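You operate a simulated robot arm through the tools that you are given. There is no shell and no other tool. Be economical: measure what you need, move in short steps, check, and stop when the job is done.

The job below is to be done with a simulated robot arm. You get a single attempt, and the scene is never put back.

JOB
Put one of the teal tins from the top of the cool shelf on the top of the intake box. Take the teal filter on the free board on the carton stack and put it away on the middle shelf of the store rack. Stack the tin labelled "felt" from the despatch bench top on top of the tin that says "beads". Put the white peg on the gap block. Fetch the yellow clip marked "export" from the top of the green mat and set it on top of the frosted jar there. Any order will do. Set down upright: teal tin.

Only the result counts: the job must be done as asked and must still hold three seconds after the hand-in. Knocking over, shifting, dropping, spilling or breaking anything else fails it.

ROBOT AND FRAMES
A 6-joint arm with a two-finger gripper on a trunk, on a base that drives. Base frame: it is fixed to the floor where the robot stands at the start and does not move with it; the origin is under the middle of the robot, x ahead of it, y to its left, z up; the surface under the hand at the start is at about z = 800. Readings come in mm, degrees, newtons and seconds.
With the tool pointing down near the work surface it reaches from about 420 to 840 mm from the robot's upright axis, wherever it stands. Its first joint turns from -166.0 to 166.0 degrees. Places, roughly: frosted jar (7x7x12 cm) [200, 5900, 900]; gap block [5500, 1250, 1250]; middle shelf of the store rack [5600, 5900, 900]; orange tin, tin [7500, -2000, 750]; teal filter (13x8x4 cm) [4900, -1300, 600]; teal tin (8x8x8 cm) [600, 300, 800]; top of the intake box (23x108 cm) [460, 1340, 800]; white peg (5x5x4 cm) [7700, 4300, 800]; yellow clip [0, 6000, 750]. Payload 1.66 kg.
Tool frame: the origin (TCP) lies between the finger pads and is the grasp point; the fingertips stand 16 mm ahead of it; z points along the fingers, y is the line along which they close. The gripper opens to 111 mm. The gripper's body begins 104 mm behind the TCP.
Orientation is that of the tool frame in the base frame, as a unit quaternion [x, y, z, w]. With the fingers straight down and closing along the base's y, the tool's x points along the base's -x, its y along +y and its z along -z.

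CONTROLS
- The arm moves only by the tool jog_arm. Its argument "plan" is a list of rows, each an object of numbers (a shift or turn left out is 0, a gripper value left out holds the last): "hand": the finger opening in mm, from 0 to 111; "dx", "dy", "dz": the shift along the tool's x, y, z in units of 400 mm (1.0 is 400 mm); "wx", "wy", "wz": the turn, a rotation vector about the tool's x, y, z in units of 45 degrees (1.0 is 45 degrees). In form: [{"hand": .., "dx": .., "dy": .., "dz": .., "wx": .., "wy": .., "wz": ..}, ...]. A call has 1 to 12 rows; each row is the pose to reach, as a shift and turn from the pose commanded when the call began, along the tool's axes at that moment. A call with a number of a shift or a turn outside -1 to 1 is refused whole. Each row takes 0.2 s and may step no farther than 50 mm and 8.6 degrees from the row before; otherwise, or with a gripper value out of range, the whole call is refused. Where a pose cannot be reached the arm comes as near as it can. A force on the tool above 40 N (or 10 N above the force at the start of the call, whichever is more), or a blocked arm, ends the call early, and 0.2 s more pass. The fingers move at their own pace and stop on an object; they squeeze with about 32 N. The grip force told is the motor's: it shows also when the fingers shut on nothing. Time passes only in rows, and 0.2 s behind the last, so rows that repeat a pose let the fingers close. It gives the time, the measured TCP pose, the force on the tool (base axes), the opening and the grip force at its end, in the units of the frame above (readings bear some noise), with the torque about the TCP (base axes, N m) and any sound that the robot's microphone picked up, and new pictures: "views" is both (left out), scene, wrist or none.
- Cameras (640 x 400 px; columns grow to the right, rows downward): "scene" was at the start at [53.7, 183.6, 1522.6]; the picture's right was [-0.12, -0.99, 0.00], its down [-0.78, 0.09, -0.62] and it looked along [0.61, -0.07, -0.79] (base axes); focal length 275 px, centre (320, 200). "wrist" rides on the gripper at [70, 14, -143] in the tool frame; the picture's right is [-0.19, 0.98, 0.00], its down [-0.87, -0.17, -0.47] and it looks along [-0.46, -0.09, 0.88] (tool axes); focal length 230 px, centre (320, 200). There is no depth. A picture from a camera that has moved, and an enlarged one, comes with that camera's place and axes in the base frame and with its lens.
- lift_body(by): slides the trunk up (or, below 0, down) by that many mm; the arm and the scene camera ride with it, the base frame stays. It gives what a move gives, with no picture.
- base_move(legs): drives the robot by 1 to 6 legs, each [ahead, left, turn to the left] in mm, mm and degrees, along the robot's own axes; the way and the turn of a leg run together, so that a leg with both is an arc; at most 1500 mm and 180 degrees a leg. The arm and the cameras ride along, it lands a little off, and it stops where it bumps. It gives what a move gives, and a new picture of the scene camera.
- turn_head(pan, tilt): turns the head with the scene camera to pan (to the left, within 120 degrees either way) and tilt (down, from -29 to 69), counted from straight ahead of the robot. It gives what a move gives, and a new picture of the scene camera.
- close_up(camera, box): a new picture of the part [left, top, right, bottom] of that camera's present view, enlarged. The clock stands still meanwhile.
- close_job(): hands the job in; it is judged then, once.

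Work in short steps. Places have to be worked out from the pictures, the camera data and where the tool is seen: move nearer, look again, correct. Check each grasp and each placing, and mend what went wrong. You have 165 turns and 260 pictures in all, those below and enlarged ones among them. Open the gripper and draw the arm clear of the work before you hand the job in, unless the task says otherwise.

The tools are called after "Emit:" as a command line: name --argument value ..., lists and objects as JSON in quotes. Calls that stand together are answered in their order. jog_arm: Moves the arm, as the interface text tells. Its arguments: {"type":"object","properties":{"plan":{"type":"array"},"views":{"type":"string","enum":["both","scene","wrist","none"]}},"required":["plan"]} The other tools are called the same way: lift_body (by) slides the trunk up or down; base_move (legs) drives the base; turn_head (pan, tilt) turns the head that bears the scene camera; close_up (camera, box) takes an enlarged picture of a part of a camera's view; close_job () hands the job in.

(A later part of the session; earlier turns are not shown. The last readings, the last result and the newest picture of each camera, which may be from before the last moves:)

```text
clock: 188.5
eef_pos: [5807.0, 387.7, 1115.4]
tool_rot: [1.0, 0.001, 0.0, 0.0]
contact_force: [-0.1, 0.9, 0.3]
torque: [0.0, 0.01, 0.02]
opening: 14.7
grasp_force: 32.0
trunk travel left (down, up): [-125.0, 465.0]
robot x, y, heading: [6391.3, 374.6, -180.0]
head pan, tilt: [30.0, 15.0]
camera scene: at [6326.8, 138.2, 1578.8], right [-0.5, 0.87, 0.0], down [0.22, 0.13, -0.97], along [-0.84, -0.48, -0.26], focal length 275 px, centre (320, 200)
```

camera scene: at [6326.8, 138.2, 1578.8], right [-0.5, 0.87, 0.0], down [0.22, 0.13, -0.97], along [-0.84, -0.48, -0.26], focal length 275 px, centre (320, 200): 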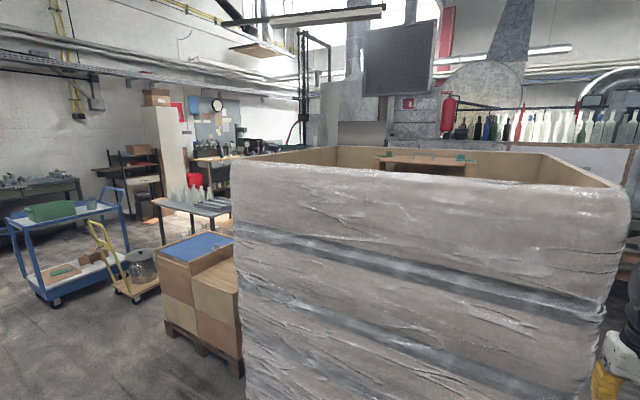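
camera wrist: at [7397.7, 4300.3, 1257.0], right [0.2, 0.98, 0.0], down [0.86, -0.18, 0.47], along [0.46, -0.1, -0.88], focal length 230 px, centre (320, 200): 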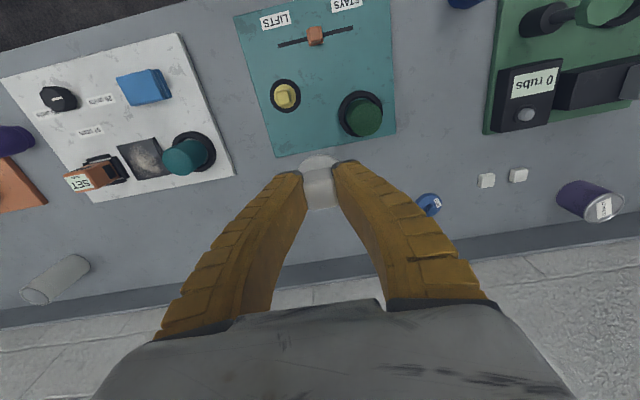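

A big wrapped crate and the partition flank a narrow slot. I enlarge both the slot and the object on the crate.

Emit:
close_up --camera "scene" --box '[360, 130, 640, 220]'

Emit:
turn_head --pan -12 --tilt 12

Emit:
close_up --camera "scene" --box '[280, 120, 500, 260]'

```text
2.29 times, centred on (500, 175) of scene
camera zoom: at [6326.8, 138.2, 1578.8], right [-0.5, 0.87, 0.0], down [0.22, 0.13, -0.97], along [-0.84, -0.48, -0.26], focal length 629 px, centre (-91, 257)
```

zoom: 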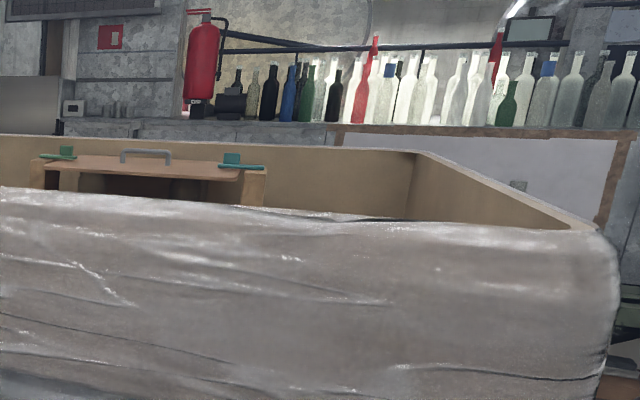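

```text
clock: 189.6
eef_pos: [5806.7, 387.8, 1113.9]
tool_rot: [1.0, 0.0, 0.0, 0.0]
contact_force: [-0.7, -0.3, -0.6]
torque: [-0.01, 0.0, -0.01]
opening: 14.6
grasp_force: 31.9
trunk travel left (down, up): [-125.0, 465.0]
robot x, y, heading: [6387.3, 372.6, -180.1]
head pan, tilt: [-12.0, 12.0]
camera scene: at [6316.4, 204.1, 1583.6], right [0.2, 0.98, 0.0], down [0.2, -0.04, -0.98], along [-0.96, 0.2, -0.21], focal length 275 px, centre (320, 200)
```

scene: 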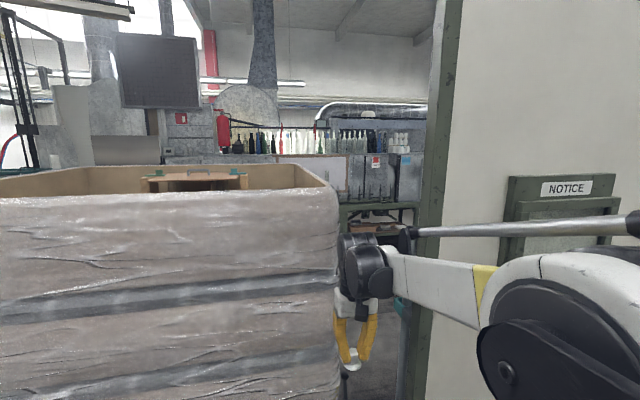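

```text
2.86 times, centred on (390, 190) of scene
camera zoom: at [6316.4, 204.1, 1583.6], right [0.2, 0.98, 0.0], down [0.2, -0.04, -0.98], along [-0.96, 0.2, -0.21], focal length 786 px, centre (120, 229)
```

zoom: 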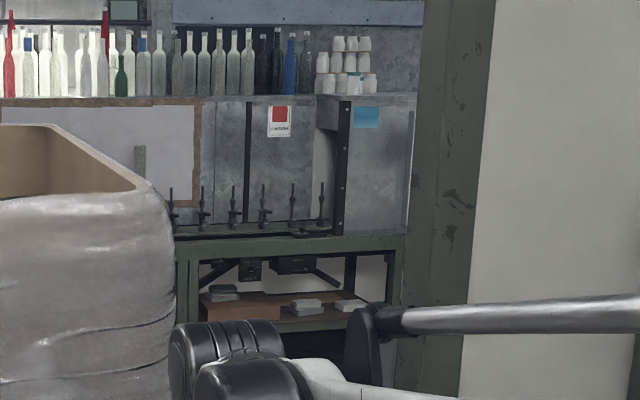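

I can't see the gap block from this height. I raise the trunk 400 mm to look over the crate.

Emit:
lift_body --by 440

Emit:
turn_head --pan -5 --tilt 25

```text
refused: 440 is not a number from -400 to 400
```

```text
clock: 190.3
eef_pos: [5807.3, 387.8, 1114.9]
tool_rot: [1.0, 0.001, -0.001, -0.001]
contact_force: [0.0, 0.0, 0.7]
torque: [0.01, 0.01, 0.01]
opening: 14.7
grasp_force: 31.9
trunk travel left (down, up): [-125.0, 465.0]
robot x, y, heading: [6387.4, 371.3, -179.8]
head pan, tilt: [-5.0, 25.0]
camera scene: at [6315.8, 192.9, 1562.6], right [0.09, 1.0, 0.0], down [0.42, -0.04, -0.91], along [-0.9, 0.08, -0.42], focal length 275 px, centre (320, 200)
```

scene: 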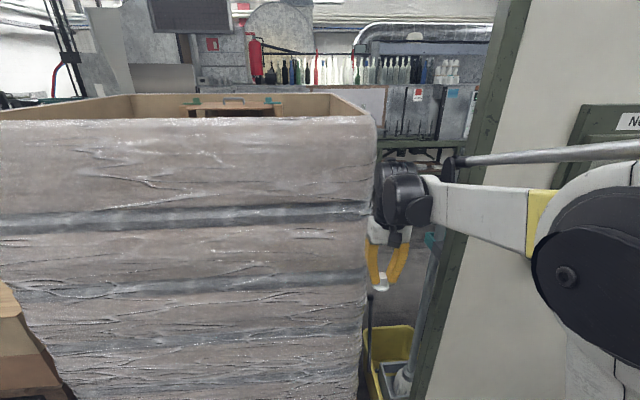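

Emit:
lift_body --by 400

Emit:
turn_head --pan 0 --tilt 22

```text
clock: 194.2
eef_pos: [5807.2, 386.1, 1514.3]
tool_rot: [1.0, 0.0, 0.0, -0.001]
contact_force: [0.2, -0.2, 0.1]
torque: [-0.03, 0.04, 0.01]
opening: 14.3
grasp_force: 32.6
trunk travel left (down, up): [-525.0, 65.0]
robot x, y, heading: [6388.6, 375.2, -180.0]
head pan, tilt: [-5.0, 25.0]
```

```text
clock: 194.8
eef_pos: [5806.8, 386.5, 1513.9]
tool_rot: [1.0, 0.001, 0.001, 0.0]
contact_force: [0.1, -0.4, -0.8]
torque: [0.0, 0.02, 0.02]
opening: 14.7
grasp_force: 31.5
trunk travel left (down, up): [-525.0, 65.0]
robot x, y, heading: [6390.6, 371.4, -179.8]
head pan, tilt: [0.0, 22.0]
camera scene: at [6314.8, 184.9, 1967.3], right [0.0, 1.0, 0.0], down [0.37, 0.0, -0.93], along [-0.93, 0.0, -0.37], focal length 275 px, centre (320, 200)
```

scene: 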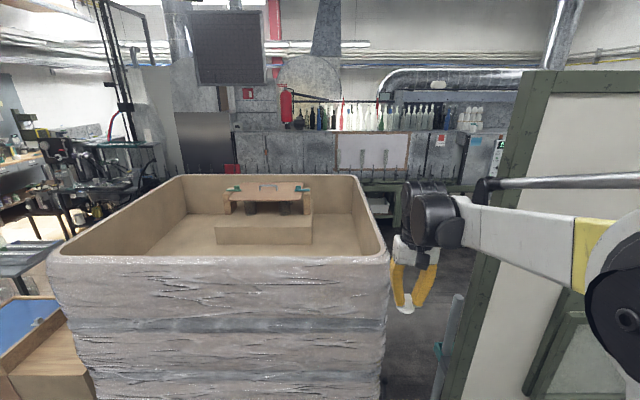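

Emit:
close_up --camera "scene" --box '[360, 60, 520, 300]'

Emit:
close_up --camera "scene" --box '[190, 160, 350, 260]'

```text
1.67 times, centred on (440, 180) of scene
camera zoom: at [6314.8, 184.9, 1967.3], right [0.0, 1.0, 0.0], down [0.37, 0.0, -0.93], along [-0.93, 0.0, -0.37], focal length 458 px, centre (120, 233)
```

zoom: 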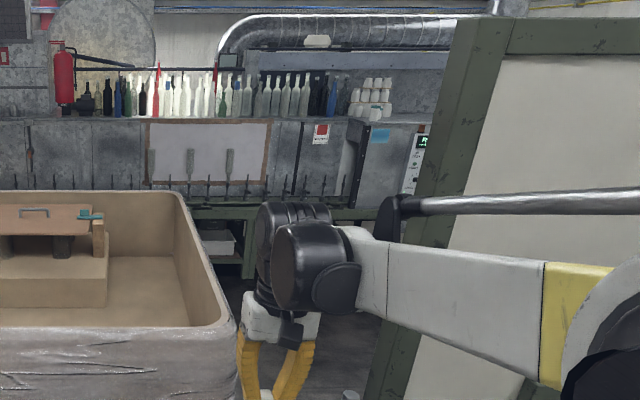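

```text
4.00 times, centred on (270, 210) of scene
camera zoom: at [6314.8, 184.9, 1967.3], right [0.0, 1.0, 0.0], down [0.37, 0.0, -0.93], along [-0.93, 0.0, -0.37], focal length 1100 px, centre (520, 160)
```

zoom: 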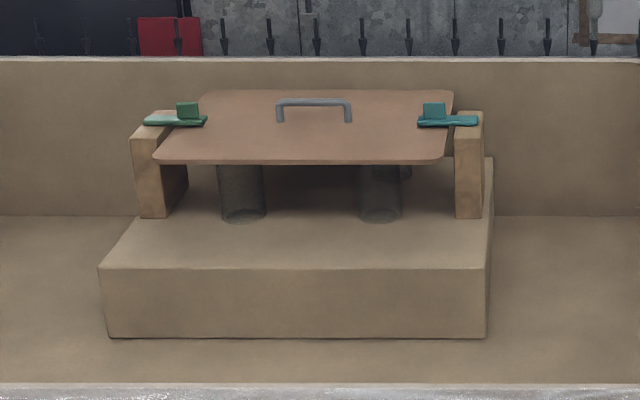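

The gap block isn't in the crate area. It may be at the ORDERS board on the partition's east face; I move north to face it.

Emit:
base_move --legs '[[-230, 0, 0], [0, -1000, 0]]'

Emit:
turn_head --pan 0 --tilt 40

```text
clock: 201.3
eef_pos: [6031.1, 1385.4, 1514.6]
tool_rot: [1.0, 0.004, 0.0, 0.0]
contact_force: [0.0, -0.2, 0.6]
torque: [-0.04, -0.01, -0.02]
opening: 15.1
grasp_force: 32.4
trunk travel left (down, up): [-525.0, 65.0]
robot x, y, heading: [6616.7, 1374.7, -179.3]
head pan, tilt: [0.0, 22.0]
camera scene: at [6540.1, 1186.0, 1967.4], right [-0.01, 1.0, 0.0], down [0.37, 0.0, -0.93], along [-0.93, -0.01, -0.37], focal length 275 px, centre (320, 200)
```

scene: 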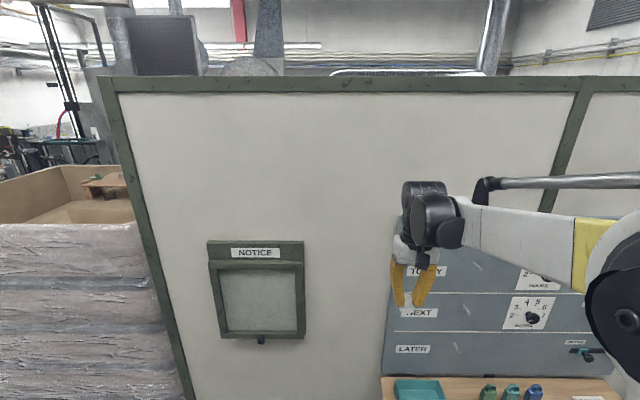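

```text
clock: 202.2
eef_pos: [6031.4, 1384.4, 1515.5]
tool_rot: [1.0, 0.004, -0.001, 0.0]
contact_force: [0.5, -0.8, 0.2]
torque: [0.02, 0.02, -0.01]
opening: 14.9
grasp_force: 31.8
trunk travel left (down, up): [-525.0, 65.0]
robot x, y, heading: [6611.5, 1373.4, -179.7]
head pan, tilt: [0.0, 40.0]
camera scene: at [6548.0, 1185.6, 1939.2], right [-0.01, 1.0, 0.0], down [0.64, 0.01, -0.77], along [-0.77, -0.01, -0.64], focal length 275 px, centre (320, 200)
```

scene: 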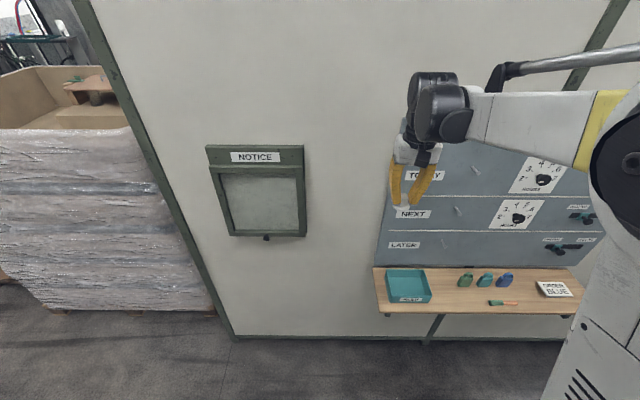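

Nothing there either; the block must be on the partition's west side. I go back north and look down that aisle from its open end.

Emit:
base_move --legs '[[200, 0, 0], [0, -1500, 0], [0, -1500, 0], [500, 0, 0], [0, 0, 70]]'

Emit:
turn_head --pan 10 --tilt 25

```text
clock: 223.4
eef_pos: [5654.9, 3813.9, 1515.3]
tool_rot: [0.811, 0.585, -0.001, 0.0]
contact_force: [0.1, 0.6, -1.0]
torque: [-0.02, 0.0, 0.0]
opening: 14.8
grasp_force: 32.4
trunk travel left (down, up): [-525.0, 65.0]
robot x, y, heading: [5851.7, 4364.6, -108.5]
head pan, tilt: [0.0, 40.0]
camera scene: at [6012.0, 4242.4, 1939.2], right [-0.95, 0.31, 0.0], down [0.2, 0.61, -0.77], along [-0.24, -0.73, -0.64], focal length 275 px, centre (320, 200)
```

scene: 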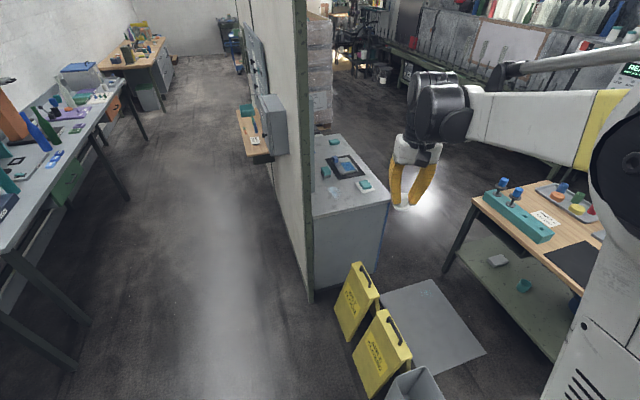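

```text
clock: 224.2
eef_pos: [5656.2, 3813.2, 1514.6]
tool_rot: [0.811, 0.586, 0.0, 0.001]
contact_force: [1.0, -0.6, -0.4]
torque: [0.0, 0.01, 0.01]
opening: 14.7
grasp_force: 32.3
trunk travel left (down, up): [-525.0, 65.0]
robot x, y, heading: [5851.5, 4362.3, -108.3]
head pan, tilt: [10.0, 25.0]
camera scene: at [6025.1, 4231.9, 1962.5], right [-0.99, 0.14, 0.0], down [0.06, 0.42, -0.91], along [-0.13, -0.9, -0.42], focal length 275 px, centre (320, 200)
```

scene: 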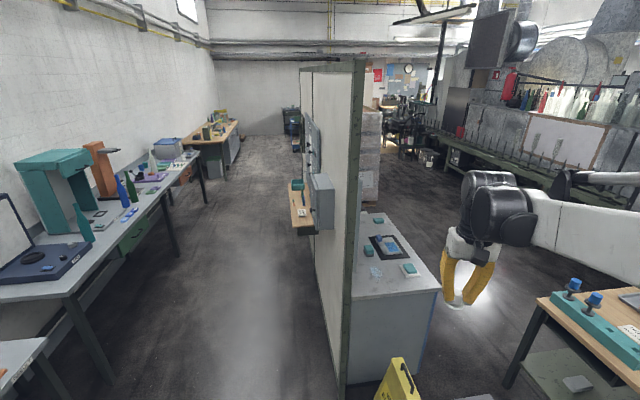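

A grey cabinet stands against the partition's west side with items on its top. I enlarge it.

Emit:
close_up --camera "scene" --box '[340, 200, 450, 310]'

Emit:
close_up --camera "scene" --box '[350, 60, 640, 220]'

```text
3.64 times, centred on (395, 255) of scene
camera zoom: at [6025.1, 4231.9, 1962.5], right [-0.99, 0.14, 0.0], down [0.06, 0.42, -0.91], along [-0.13, -0.9, -0.42], focal length 1000 px, centre (47, 0)
```

zoom: 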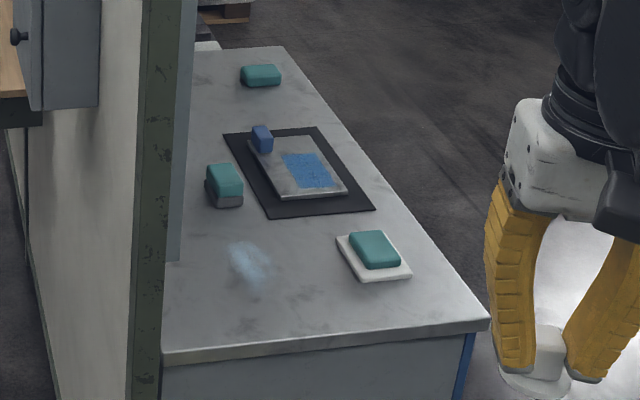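

```text
2.21 times, centred on (495, 140) of scene
camera zoom: at [6025.1, 4231.9, 1962.5], right [-0.99, 0.14, 0.0], down [0.06, 0.42, -0.91], along [-0.13, -0.9, -0.42], focal length 607 px, centre (-66, 332)
```

zoom: 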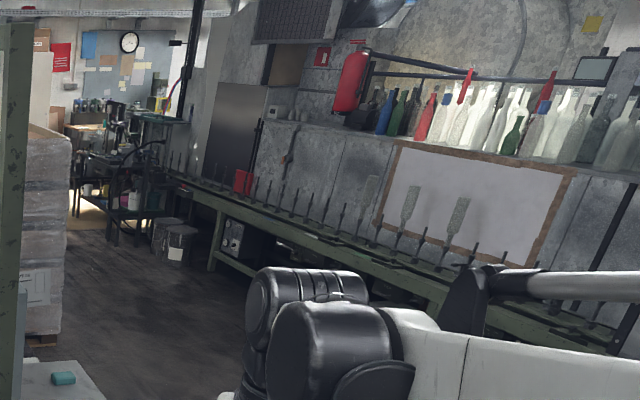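

I move a bit west to look down that aisle along the partition's west face.

Emit:
base_move --legs '[[0, 0, 18.3], [0, -850, 0]]'

Emit:
turn_head --pan 10 --tilt 18

Emit:
close_up --camera "scene" --box '[160, 80, 400, 280]'

```text
clock: 227.3
eef_pos: [5599.6, 3779.7, 1515.1]
tool_rot: [0.707, 0.707, 0.002, 0.002]
contact_force: [-2.0, -0.5, 0.1]
torque: [-0.01, -0.3, 0.03]
opening: 14.9
grasp_force: 31.6
trunk travel left (down, up): [-525.0, 65.0]
robot x, y, heading: [5621.8, 4360.1, -90.1]
head pan, tilt: [10.0, 25.0]
stopped in leg 2: the robot was blocked; the commanded pose is now the measured one
camera scene: at [5814.6, 4293.0, 1963.9], right [-0.98, -0.18, -0.01], down [-0.07, 0.42, -0.91], along [0.16, -0.89, -0.42], focal length 275 px, centre (320, 200)
```

scene: 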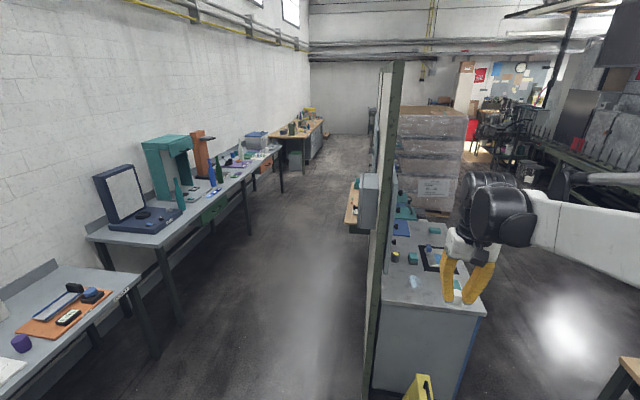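

```text
clock: 228.0
eef_pos: [5611.3, 3779.0, 1513.9]
tool_rot: [0.705, 0.709, -0.001, -0.001]
contact_force: [1.0, -1.2, 0.0]
torque: [0.03, 0.04, 0.04]
opening: 14.6
grasp_force: 32.2
trunk travel left (down, up): [-525.0, 65.0]
robot x, y, heading: [5622.1, 4359.9, -90.0]
head pan, tilt: [10.0, 18.0]
camera scene: at [5829.6, 4291.8, 1973.6], right [-0.98, -0.18, 0.0], down [-0.06, 0.3, -0.95], along [0.17, -0.94, -0.31], focal length 275 px, centre (320, 200)
```

scene: 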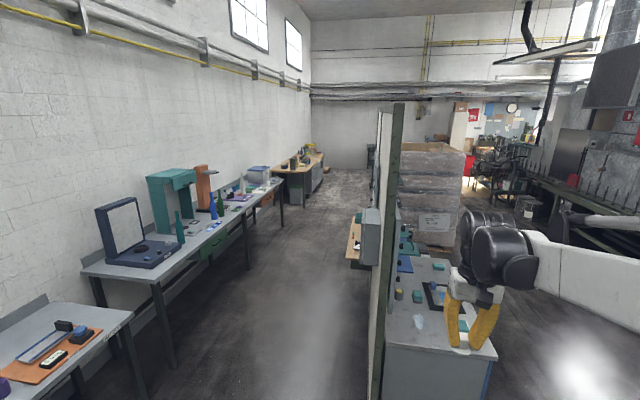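

```text
2.00 times, centred on (280, 180) of scene
camera zoom: at [5829.6, 4291.8, 1973.6], right [-0.98, -0.18, 0.0], down [-0.06, 0.3, -0.95], along [0.17, -0.94, -0.31], focal length 550 px, centre (400, 240)
```

zoom: 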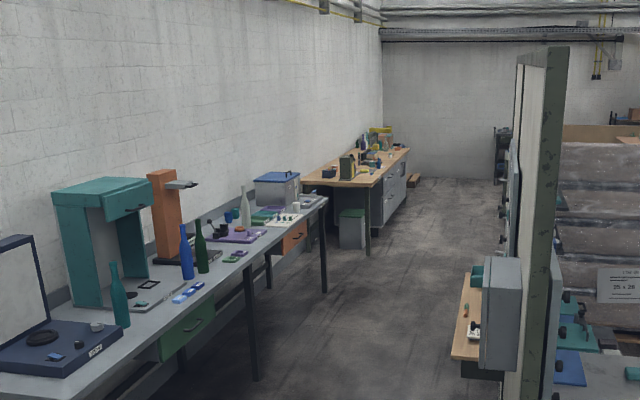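

The base was stopped by something on its right. I look down there to see what it is and that nothing moved.

Emit:
turn_head --pan -40 --tilt 55

Emit:
turn_head --pan -100 --tilt 50

```text
clock: 229.1
eef_pos: [5608.5, 3778.6, 1515.6]
tool_rot: [0.705, 0.709, 0.0, 0.001]
contact_force: [0.1, -0.2, 0.1]
torque: [-0.01, 0.01, 0.01]
opening: 14.9
grasp_force: 31.7
trunk travel left (down, up): [-525.0, 65.0]
robot x, y, heading: [5624.4, 4363.5, -89.5]
head pan, tilt: [-40.0, 55.0]
camera scene: at [5764.8, 4328.3, 1918.6], right [-0.77, 0.64, 0.0], down [0.52, 0.63, -0.57], along [-0.37, -0.44, -0.82], focal length 275 px, centre (320, 200)
```

scene: 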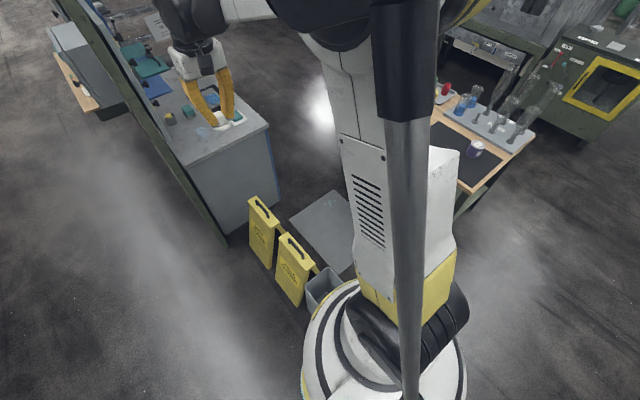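

```text
clock: 230.4
eef_pos: [5609.3, 3780.2, 1513.9]
tool_rot: [0.705, 0.709, -0.001, 0.0]
contact_force: [0.1, -0.1, -0.7]
torque: [0.01, 0.02, 0.0]
opening: 14.9
grasp_force: 32.1
trunk travel left (down, up): [-525.0, 65.0]
robot x, y, heading: [5620.7, 4357.0, -89.8]
head pan, tilt: [-100.0, 50.0]
camera scene: at [5735.2, 4396.8, 1925.0], right [0.17, 0.99, 0.0], down [0.75, -0.13, -0.64], along [-0.63, 0.11, -0.77], focal length 275 px, centre (320, 200)
```

scene: 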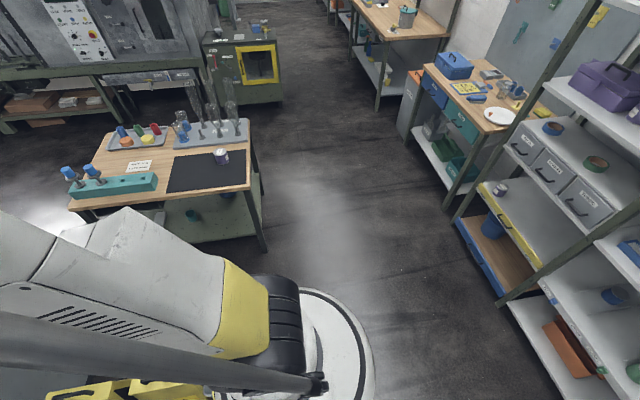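

I'm touching the grey bin (it still stands). I back away from it north, then go round west of the table where the floor is open.

Emit:
base_move --legs '[[-60, 30, 0], [-420, 0, 0], [0, -1450, 0], [0, -560, 0]]'

Emit:
turn_head --pan 15 --tilt 25

```text
clock: 243.2
eef_pos: [3636.0, 4258.8, 1514.6]
tool_rot: [0.705, 0.709, 0.0, -0.001]
contact_force: [-0.5, -0.9, 0.1]
torque: [-0.03, 0.01, 0.02]
opening: 14.9
grasp_force: 31.7
trunk travel left (down, up): [-525.0, 65.0]
robot x, y, heading: [3649.1, 4838.3, -89.8]
head pan, tilt: [-100.0, 50.0]
camera scene: at [3760.3, 4876.9, 1925.0], right [0.17, 0.99, 0.0], down [0.76, -0.13, -0.64], along [-0.63, 0.11, -0.77], focal length 275 px, centre (320, 200)
```

scene: 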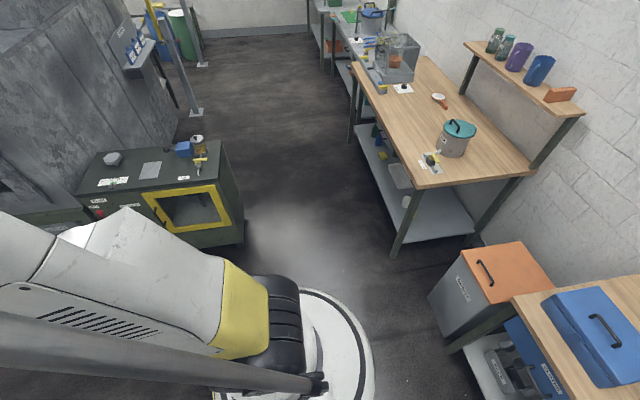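

```text
clock: 245.2
eef_pos: [3635.5, 4259.5, 1514.3]
tool_rot: [0.705, 0.709, 0.001, 0.0]
contact_force: [-0.2, 0.0, 0.6]
torque: [0.01, -0.03, -0.04]
opening: 14.9
grasp_force: 31.9
trunk travel left (down, up): [-525.0, 65.0]
robot x, y, heading: [3642.9, 4840.1, -89.5]
head pan, tilt: [15.0, 25.0]
camera scene: at [3860.6, 4774.9, 1962.5], right [-0.96, -0.26, 0.0], down [-0.11, 0.41, -0.91], along [0.24, -0.87, -0.42], focal length 275 px, centre (320, 200)
```

scene: 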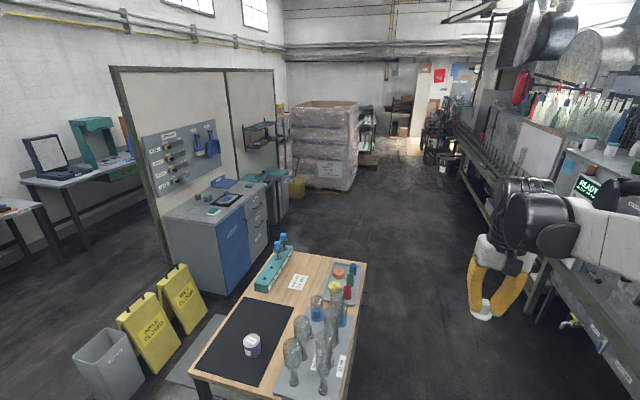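

Now I see a wall shelf on the partition's west face. I enlarge it.

Emit:
close_up --camera "scene" --box '[190, 100, 350, 210]'

```text
3.64 times, centred on (270, 155) of scene
camera zoom: at [3860.6, 4774.9, 1962.5], right [-0.96, -0.26, 0.0], down [-0.11, 0.41, -0.91], along [0.24, -0.87, -0.42], focal length 1000 px, centre (502, 364)
```

zoom: 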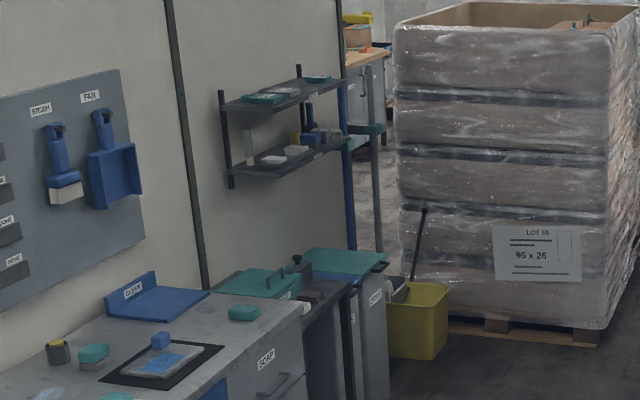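

I drive south through the open lane and then turn east toward the wall shelf.

Emit:
base_move --legs '[[1500, 50, -0.5], [1500, 50, 0], [450, 0, 0], [0, 0, 90], [500, 0, 0]]'

Emit:
turn_head --pan 0 --tilt 30

```text
refused: leg 1 is longer than a leg can be; nothing moved
```

```text
clock: 245.9
eef_pos: [3637.6, 4258.9, 1515.0]
tool_rot: [0.704, 0.71, 0.0, 0.0]
contact_force: [-0.5, -0.3, -0.1]
torque: [0.02, 0.0, -0.01]
opening: 14.8
grasp_force: 32.0
trunk travel left (down, up): [-525.0, 65.0]
robot x, y, heading: [3644.1, 4840.4, -89.6]
head pan, tilt: [0.0, 30.0]
camera scene: at [3837.0, 4773.4, 1954.6], right [-1.0, -0.01, 0.0], down [0.0, 0.5, -0.87], along [0.0, -0.87, -0.5], focal length 275 px, centre (320, 200)
```

scene: 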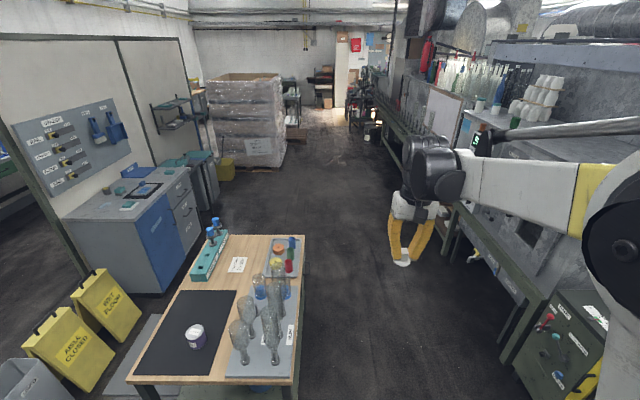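

The lane centre is at x≈3460; I shift right and drive south.

Emit:
base_move --legs '[[0, -185, 0], [1500, 0, 0], [1500, 0, 0], [300, 0, 0], [0, 0, 89.6], [700, 0, 0]]'

Emit:
turn_head --pan 0 --tilt 30

```text
clock: 270.5
eef_pos: [4738.2, 1503.2, 1514.9]
tool_rot: [0.004, 1.0, 0.001, 0.0]
contact_force: [-0.1, 0.7, -1.1]
torque: [-0.02, 0.02, 0.02]
opening: 14.7
grasp_force: 32.2
trunk travel left (down, up): [-525.0, 65.0]
robot x, y, heading: [4154.4, 1524.9, -0.7]
head pan, tilt: [0.0, 30.0]
camera scene: at [4228.2, 1715.1, 1954.5], right [-0.01, -1.0, 0.0], down [-0.5, 0.01, -0.87], along [0.87, -0.01, -0.5], focal length 275 px, centre (320, 200)
```

scene: 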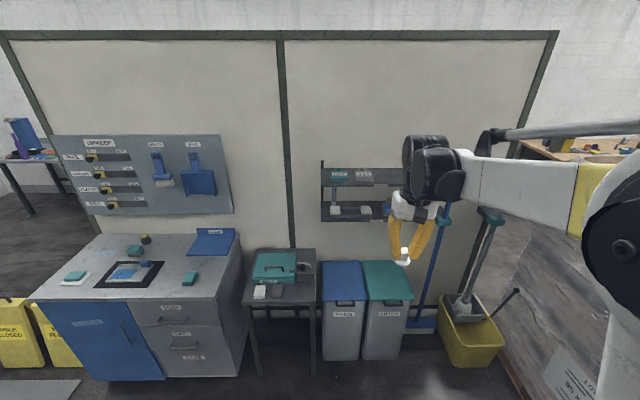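

```text
clock: 271.1
eef_pos: [4738.7, 1503.1, 1513.9]
tool_rot: [0.004, 1.0, -0.001, 0.0]
contact_force: [0.9, -0.8, -0.8]
torque: [0.01, 0.01, 0.0]
opening: 14.7
grasp_force: 32.0
trunk travel left (down, up): [-525.0, 65.0]
robot x, y, heading: [4163.1, 1520.4, -0.6]
head pan, tilt: [0.0, 30.0]
camera scene: at [4228.4, 1715.1, 1954.5], right [-0.01, -1.0, 0.0], down [-0.5, 0.01, -0.87], along [0.87, -0.01, -0.5], focal length 275 px, centre (320, 200)
```

scene: 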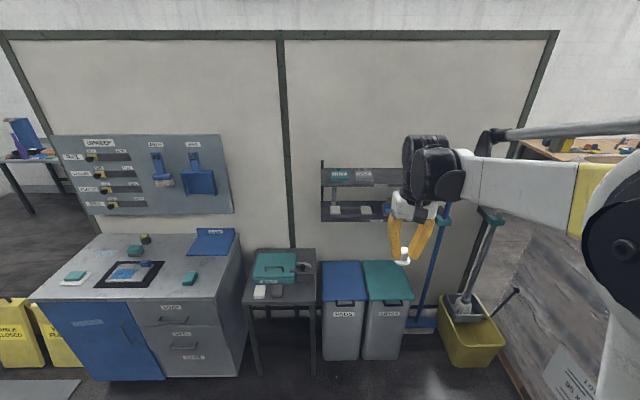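

Emit:
close_up --camera "scene" --box '[310, 150, 420, 230]'

Emit:
close_up --camera "scene" --box '[235, 235, 425, 330]'

```text
5.00 times, centred on (365, 190) of scene
camera zoom: at [4228.4, 1715.1, 1954.5], right [-0.01, -1.0, 0.0], down [-0.5, 0.01, -0.87], along [0.87, -0.01, -0.5], focal length 1375 px, centre (95, 250)
```

zoom: 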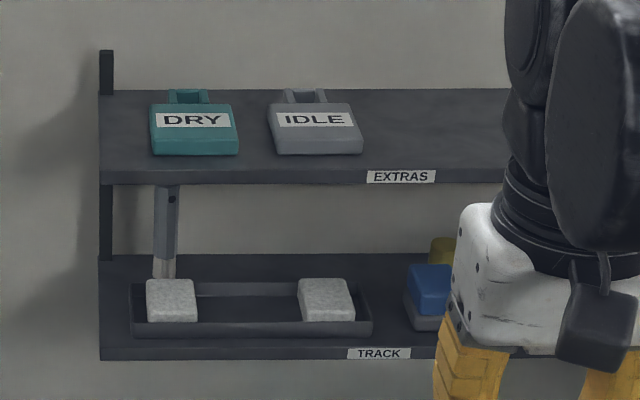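

```text
3.37 times, centred on (330, 282) of scene
camera zoom: at [4228.4, 1715.1, 1954.5], right [-0.01, -1.0, 0.0], down [-0.5, 0.01, -0.87], along [0.87, -0.01, -0.5], focal length 927 px, centre (286, -78)
```

zoom: 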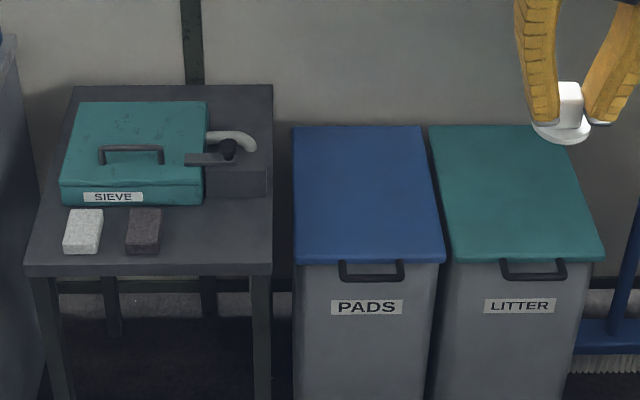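

The two-tier shelf has DRY/IDLE on the upper board (z≈1285); the rest is hidden by the hand. I shift the robot south for a clear view.

Emit:
base_move --legs '[[250, -380, 0.6]]'

Emit:
close_up --camera "scene" --box '[220, 130, 420, 240]'

```text
clock: 273.8
eef_pos: [4985.0, 1130.6, 1513.3]
tool_rot: [-0.001, 1.0, -0.001, 0.0]
contact_force: [-0.2, 0.0, -0.3]
torque: [0.0, 0.01, -0.02]
opening: 14.8
grasp_force: 32.0
trunk travel left (down, up): [-525.0, 65.0]
robot x, y, heading: [4401.2, 1145.4, 0.1]
head pan, tilt: [0.0, 30.0]
camera scene: at [4472.5, 1336.4, 1954.6], right [0.0, -1.0, 0.0], down [-0.5, 0.0, -0.87], along [0.87, 0.0, -0.5], focal length 275 px, centre (320, 200)
```

scene: 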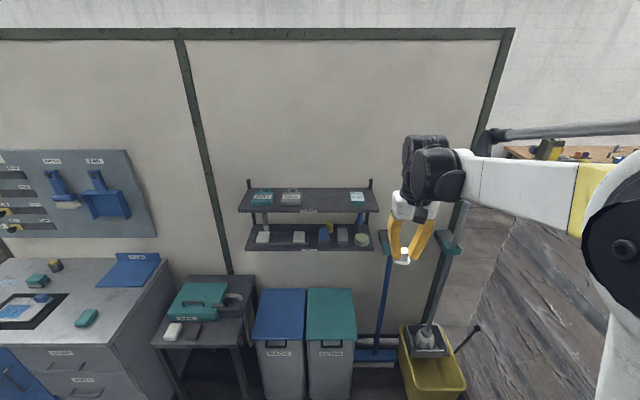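

```text
3.20 times, centred on (320, 185) of scene
camera zoom: at [4472.5, 1336.4, 1954.6], right [0.0, -1.0, 0.0], down [-0.5, 0.0, -0.87], along [0.87, 0.0, -0.5], focal length 880 px, centre (320, 248)
```

zoom: 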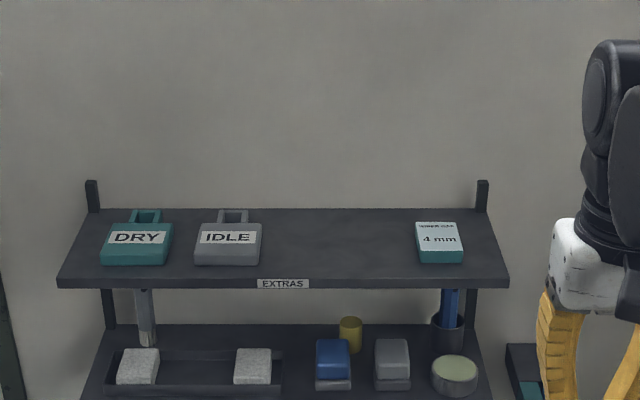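

Emit:
close_up --camera "scene" --box '[335, 185, 385, 220]'

```text
11.43 times, centred on (360, 202) of scene
camera zoom: at [4472.5, 1336.4, 1954.6], right [0.0, -1.0, 0.0], down [-0.5, 0.0, -0.87], along [0.87, 0.0, -0.5], focal length 3144 px, centre (-137, 171)
```

zoom: 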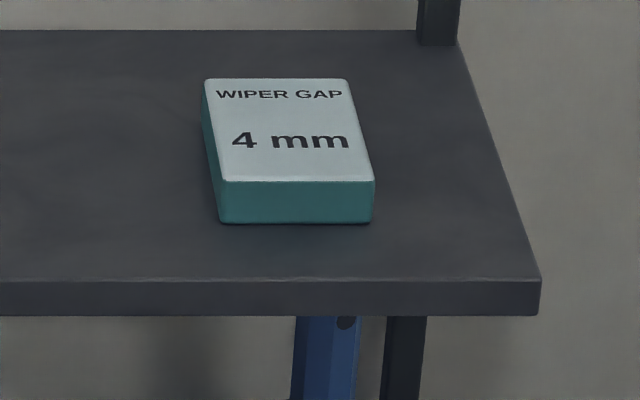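

The gap block ("WIPER GAP 4 mm") lies on the EXTRAS shelf, about [5565,1167], top ≈1345. I drive nearer with the hand high.

Emit:
base_move --legs '[[420, 35, 0]]'

Emit:
jog_arm --plan '[{"dx": -0.1}, {"dx": -0.2}, {"dx": -0.28}]' --views "both"

```text
clock: 276.4
eef_pos: [5406.6, 1162.0, 1513.9]
tool_rot: [0.002, 1.0, 0.0, 0.0]
contact_force: [0.3, 0.2, 0.2]
torque: [-0.02, 0.0, -0.01]
opening: 14.8
grasp_force: 31.7
trunk travel left (down, up): [-525.0, 65.0]
robot x, y, heading: [4818.8, 1177.7, -0.5]
head pan, tilt: [0.0, 30.0]
camera scene: at [4894.8, 1370.6, 1954.5], right [0.0, -1.0, 0.0], down [-0.5, 0.0, -0.87], along [0.87, 0.0, -0.5], focal length 275 px, centre (320, 200)
```

scene: 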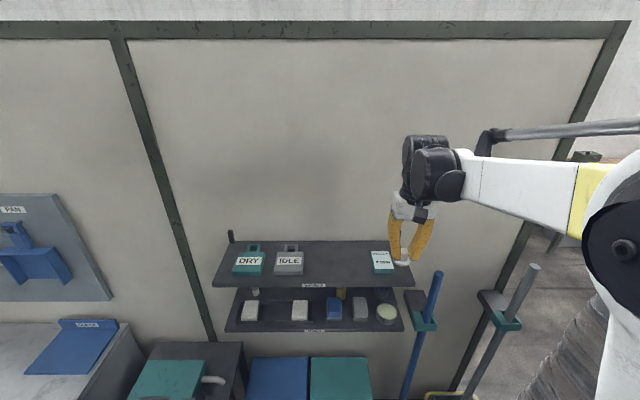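

```text
clock: 277.2
eef_pos: [5518.9, 1161.6, 1514.5]
tool_rot: [0.001, 1.0, 0.0, 0.001]
contact_force: [0.3, 1.1, -0.7]
torque: [-0.02, 0.05, 0.01]
opening: 14.9
grasp_force: 31.9
trunk travel left (down, up): [-525.0, 65.0]
robot x, y, heading: [4820.6, 1179.9, -0.7]
head pan, tilt: [0.0, 30.0]
camera scene: at [4896.3, 1370.5, 1954.4], right [0.0, -1.0, 0.0], down [-0.5, 0.0, -0.87], along [0.87, 0.0, -0.5], focal length 275 px, centre (320, 200)
camera wrist: at [5449.3, 1176.7, 1656.5], right [0.19, 0.98, 0.0], down [0.87, -0.17, 0.47], along [0.46, -0.09, -0.88], focal length 230 px, centre (320, 200)
```

scene: 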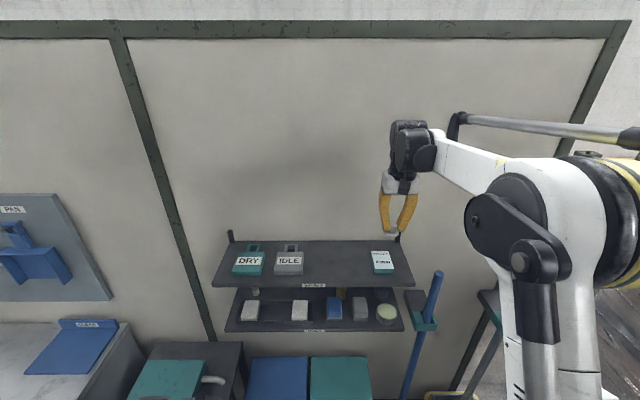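
wrist: 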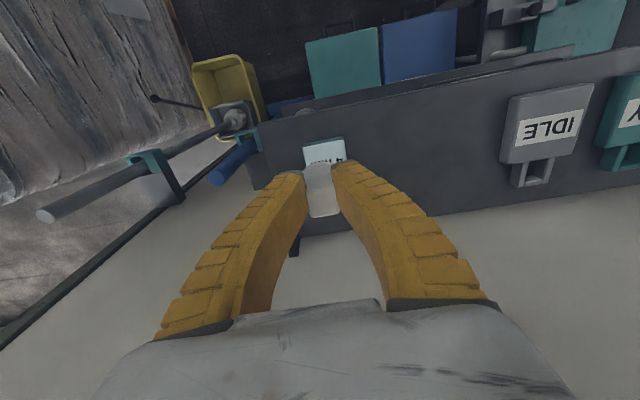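

Emit:
close_up --camera "wrist" --box '[260, 110, 390, 220]'

Emit:
close_up --camera "scene" --box '[350, 200, 430, 280]'

```text
3.64 times, centred on (325, 165) of wrist
camera zoom: at [5449.3, 1176.7, 1656.5], right [0.19, 0.98, 0.0], down [0.87, -0.17, 0.47], along [0.46, -0.09, -0.88], focal length 837 px, centre (302, 327)
```

zoom: 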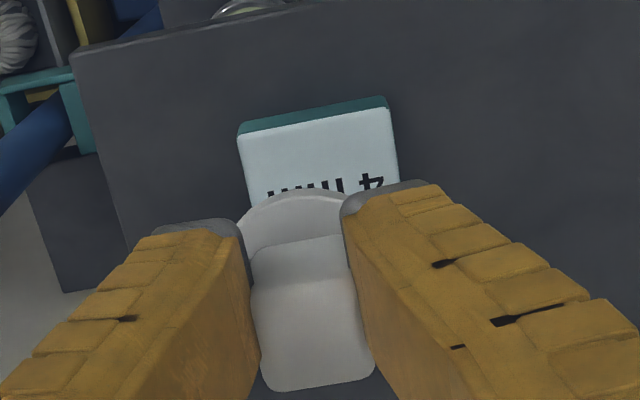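

```text
5.00 times, centred on (390, 240) of scene
camera zoom: at [4896.3, 1370.5, 1954.4], right [0.0, -1.0, 0.0], down [-0.5, 0.0, -0.87], along [0.87, 0.0, -0.5], focal length 1375 px, centre (-30, 0)
```

zoom: 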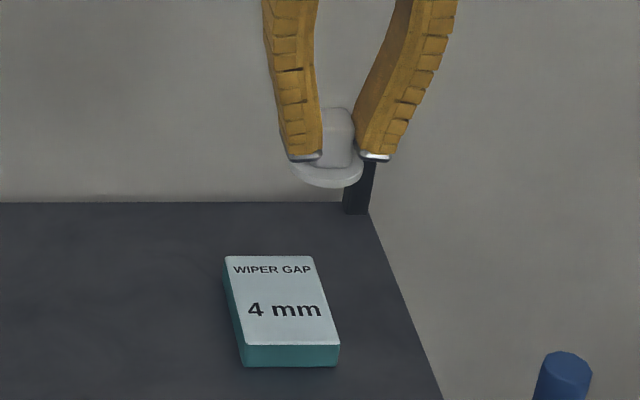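

Gap block top spans x 5527–5609, y 1140–1197 at z≈1347. I position over its centre and lower to about 8 mm above.

Emit:
jog_arm --plan '[{"dx": -0.06, "dy": 0.007, "dz": 0.05}, {"dx": -0.115, "dy": 0.014, "dz": 0.12}, {"dx": -0.115, "dy": 0.014, "dz": 0.22}, {"dx": -0.115, "dy": 0.014, "dz": 0.3}, {"dx": -0.115, "dy": 0.014, "dz": 0.32}, {"dx": -0.115, "dy": 0.014, "dz": 0.32}]' --views "wrist"

Emit:
close_up --camera "scene" --box '[350, 220, 430, 300]'

Emit:
close_up --camera "wrist" --box '[260, 110, 390, 220]'

```text
clock: 278.6
eef_pos: [5563.5, 1167.4, 1387.0]
tool_rot: [0.002, 1.0, 0.0, 0.0]
contact_force: [-0.8, 0.4, -0.5]
torque: [0.01, -0.02, -0.01]
opening: 14.7
grasp_force: 31.8
trunk travel left (down, up): [-525.0, 65.0]
robot x, y, heading: [4823.6, 1174.6, -0.6]
head pan, tilt: [0.0, 30.0]
camera wrist: at [5493.6, 1182.2, 1528.7], right [0.19, 0.98, 0.0], down [0.87, -0.17, 0.47], along [0.46, -0.09, -0.88], focal length 230 px, centre (320, 200)
```

wrist: 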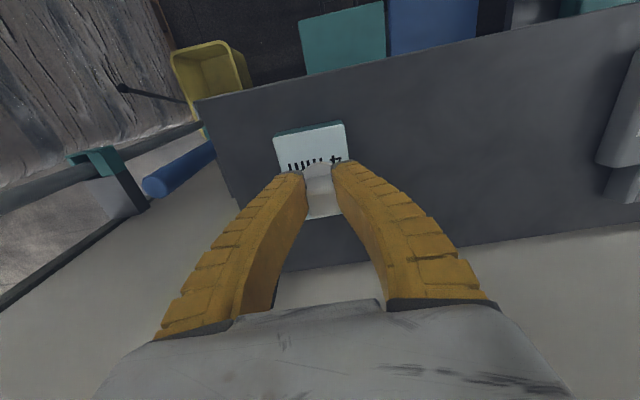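

```text
5.00 times, centred on (390, 260) of scene
camera zoom: at [4894.9, 1370.6, 1954.5], right [0.0, -1.0, 0.0], down [-0.5, 0.0, -0.87], along [0.87, 0.0, -0.5], focal length 1375 px, centre (-30, -100)
```

zoom: 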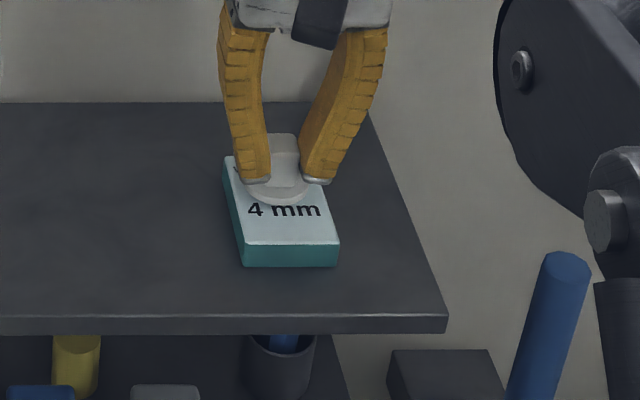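

```text
3.64 times, centred on (325, 165) of wrist
camera zoom: at [5493.6, 1182.2, 1528.7], right [0.19, 0.98, 0.0], down [0.87, -0.17, 0.47], along [0.46, -0.09, -0.88], focal length 837 px, centre (302, 327)
```

zoom: 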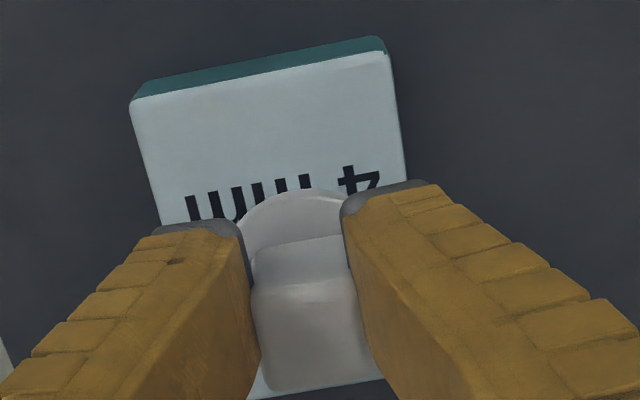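

Aligned over the block. I lower in small steps to contact.

Emit:
jog_arm --plan '[{"dz": 0.006}, {"dz": 0.012}, {"dz": 0.016}, {"dz": 0.016}]' --views "none"

```text
clock: 279.6
eef_pos: [5563.2, 1167.1, 1380.1]
tool_rot: [0.002, 1.0, -0.001, 0.0]
contact_force: [-0.6, 0.0, 0.3]
torque: [0.01, -0.03, 0.05]
opening: 14.7
grasp_force: 31.5
trunk travel left (down, up): [-525.0, 65.0]
robot x, y, heading: [4822.6, 1176.4, -0.5]
head pan, tilt: [0.0, 30.0]
```

Emit:
jog_arm --plan '[{"dz": 0.004}, {"dz": 0.007}, {"dz": 0.01}, {"dz": 0.01}]' --views "none"

```text
clock: 280.6
eef_pos: [5563.5, 1167.3, 1376.6]
tool_rot: [0.002, 1.0, 0.0, 0.0]
contact_force: [1.5, 0.5, 8.4]
torque: [-0.04, -0.18, 0.01]
opening: 17.7
grasp_force: 32.2
trunk travel left (down, up): [-525.0, 65.0]
robot x, y, heading: [4824.5, 1179.9, -0.6]
head pan, tilt: [0.0, 30.0]
```

Contact (8 N). I open a little and check that the peg stands free before rising.

Emit:
jog_arm --plan '[{"dz": -0.001}, {"dz": -0.001, "hand": 45}, {"dz": -0.001}, {"dz": -0.001}]' --views "wrist"

Emit:
close_up --camera "scene" --box '[350, 220, 430, 300]'

```text
clock: 281.6
eef_pos: [5562.7, 1167.7, 1376.4]
tool_rot: [0.002, 1.0, 0.0, 0.0]
contact_force: [-0.1, -0.4, 0.4]
torque: [-0.03, 0.01, 0.0]
opening: 47.1
grasp_force: 1.9
trunk travel left (down, up): [-525.0, 65.0]
robot x, y, heading: [4827.5, 1179.1, -0.6]
head pan, tilt: [0.0, 30.0]
camera wrist: at [5493.6, 1181.6, 1518.8], right [0.19, 0.98, 0.0], down [0.86, -0.17, 0.47], along [0.46, -0.09, -0.88], focal length 230 px, centre (320, 200)
```

wrist: 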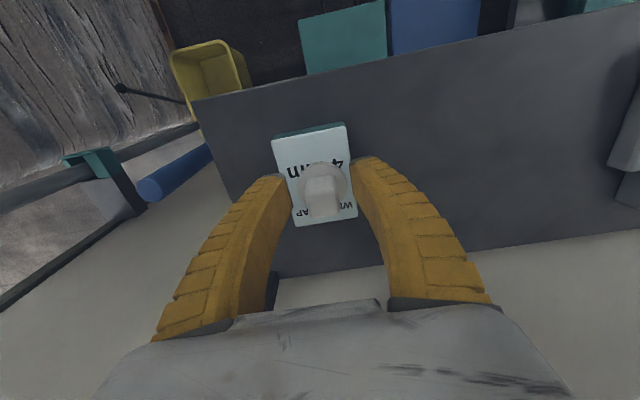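

```text
5.00 times, centred on (390, 260) of scene
camera zoom: at [4894.5, 1370.6, 1954.5], right [0.0, -1.0, 0.0], down [-0.5, 0.0, -0.87], along [0.87, 0.0, -0.5], focal length 1375 px, centre (-30, -100)
```

zoom: 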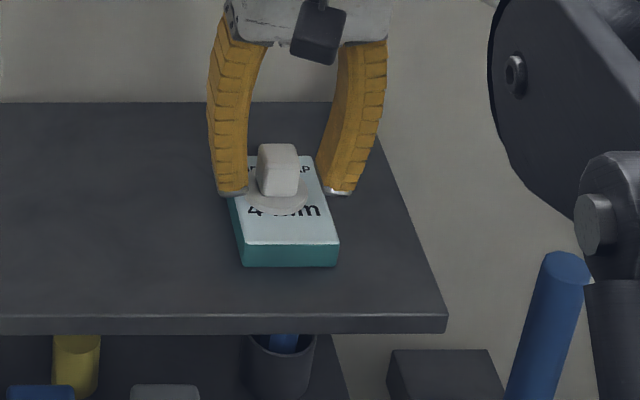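

The peg stands on the block. I open wider, rise and check again.

Emit:
jog_arm --plan '[{"hand": 60}, {"dz": -0.05}, {"dz": -0.15}, {"dz": -0.25}, {"dx": 0.1, "dz": -0.3}, {"dx": 0.2, "dz": -0.33}, {"dx": 0.3, "dz": -0.33}]' --views "none"

Emit:
close_up --camera "scene" --box '[350, 220, 430, 300]'

Emit:
close_up --camera "wrist" --box '[240, 80, 420, 220]'

```text
clock: 283.2
eef_pos: [5440.5, 1167.9, 1509.3]
tool_rot: [0.001, 1.0, 0.0, 0.001]
contact_force: [-0.4, -0.6, 1.1]
torque: [-0.04, -0.06, 0.02]
opening: 62.1
grasp_force: 1.4
trunk travel left (down, up): [-525.0, 65.0]
robot x, y, heading: [4820.2, 1179.6, -0.2]
head pan, tilt: [0.0, 30.0]
```

```text
5.00 times, centred on (390, 260) of scene
camera zoom: at [4891.1, 1370.6, 1954.7], right [0.0, -1.0, 0.0], down [-0.5, 0.0, -0.87], along [0.87, 0.0, -0.5], focal length 1375 px, centre (-30, -100)
```

zoom: 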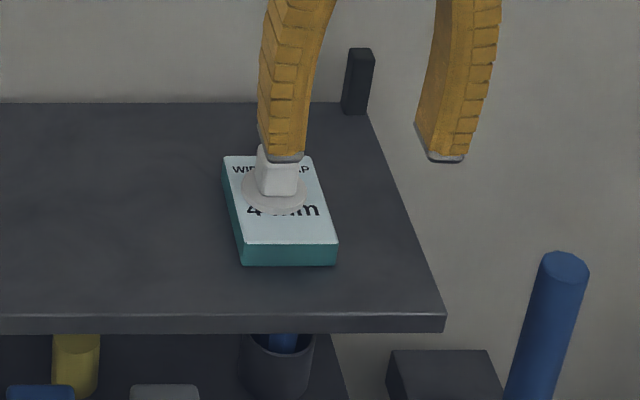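

```text
2.86 times, centred on (330, 150) of wrist
camera zoom: at [5370.2, 1180.9, 1651.6], right [0.19, 0.98, 0.0], down [0.86, -0.17, 0.47], along [0.47, -0.09, -0.88], focal length 657 px, centre (291, 343)
```

zoom: 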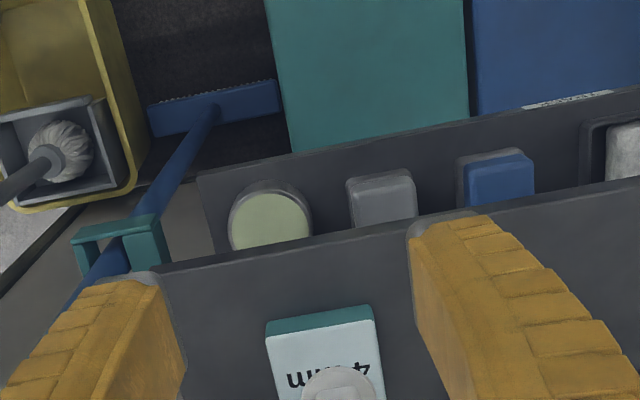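

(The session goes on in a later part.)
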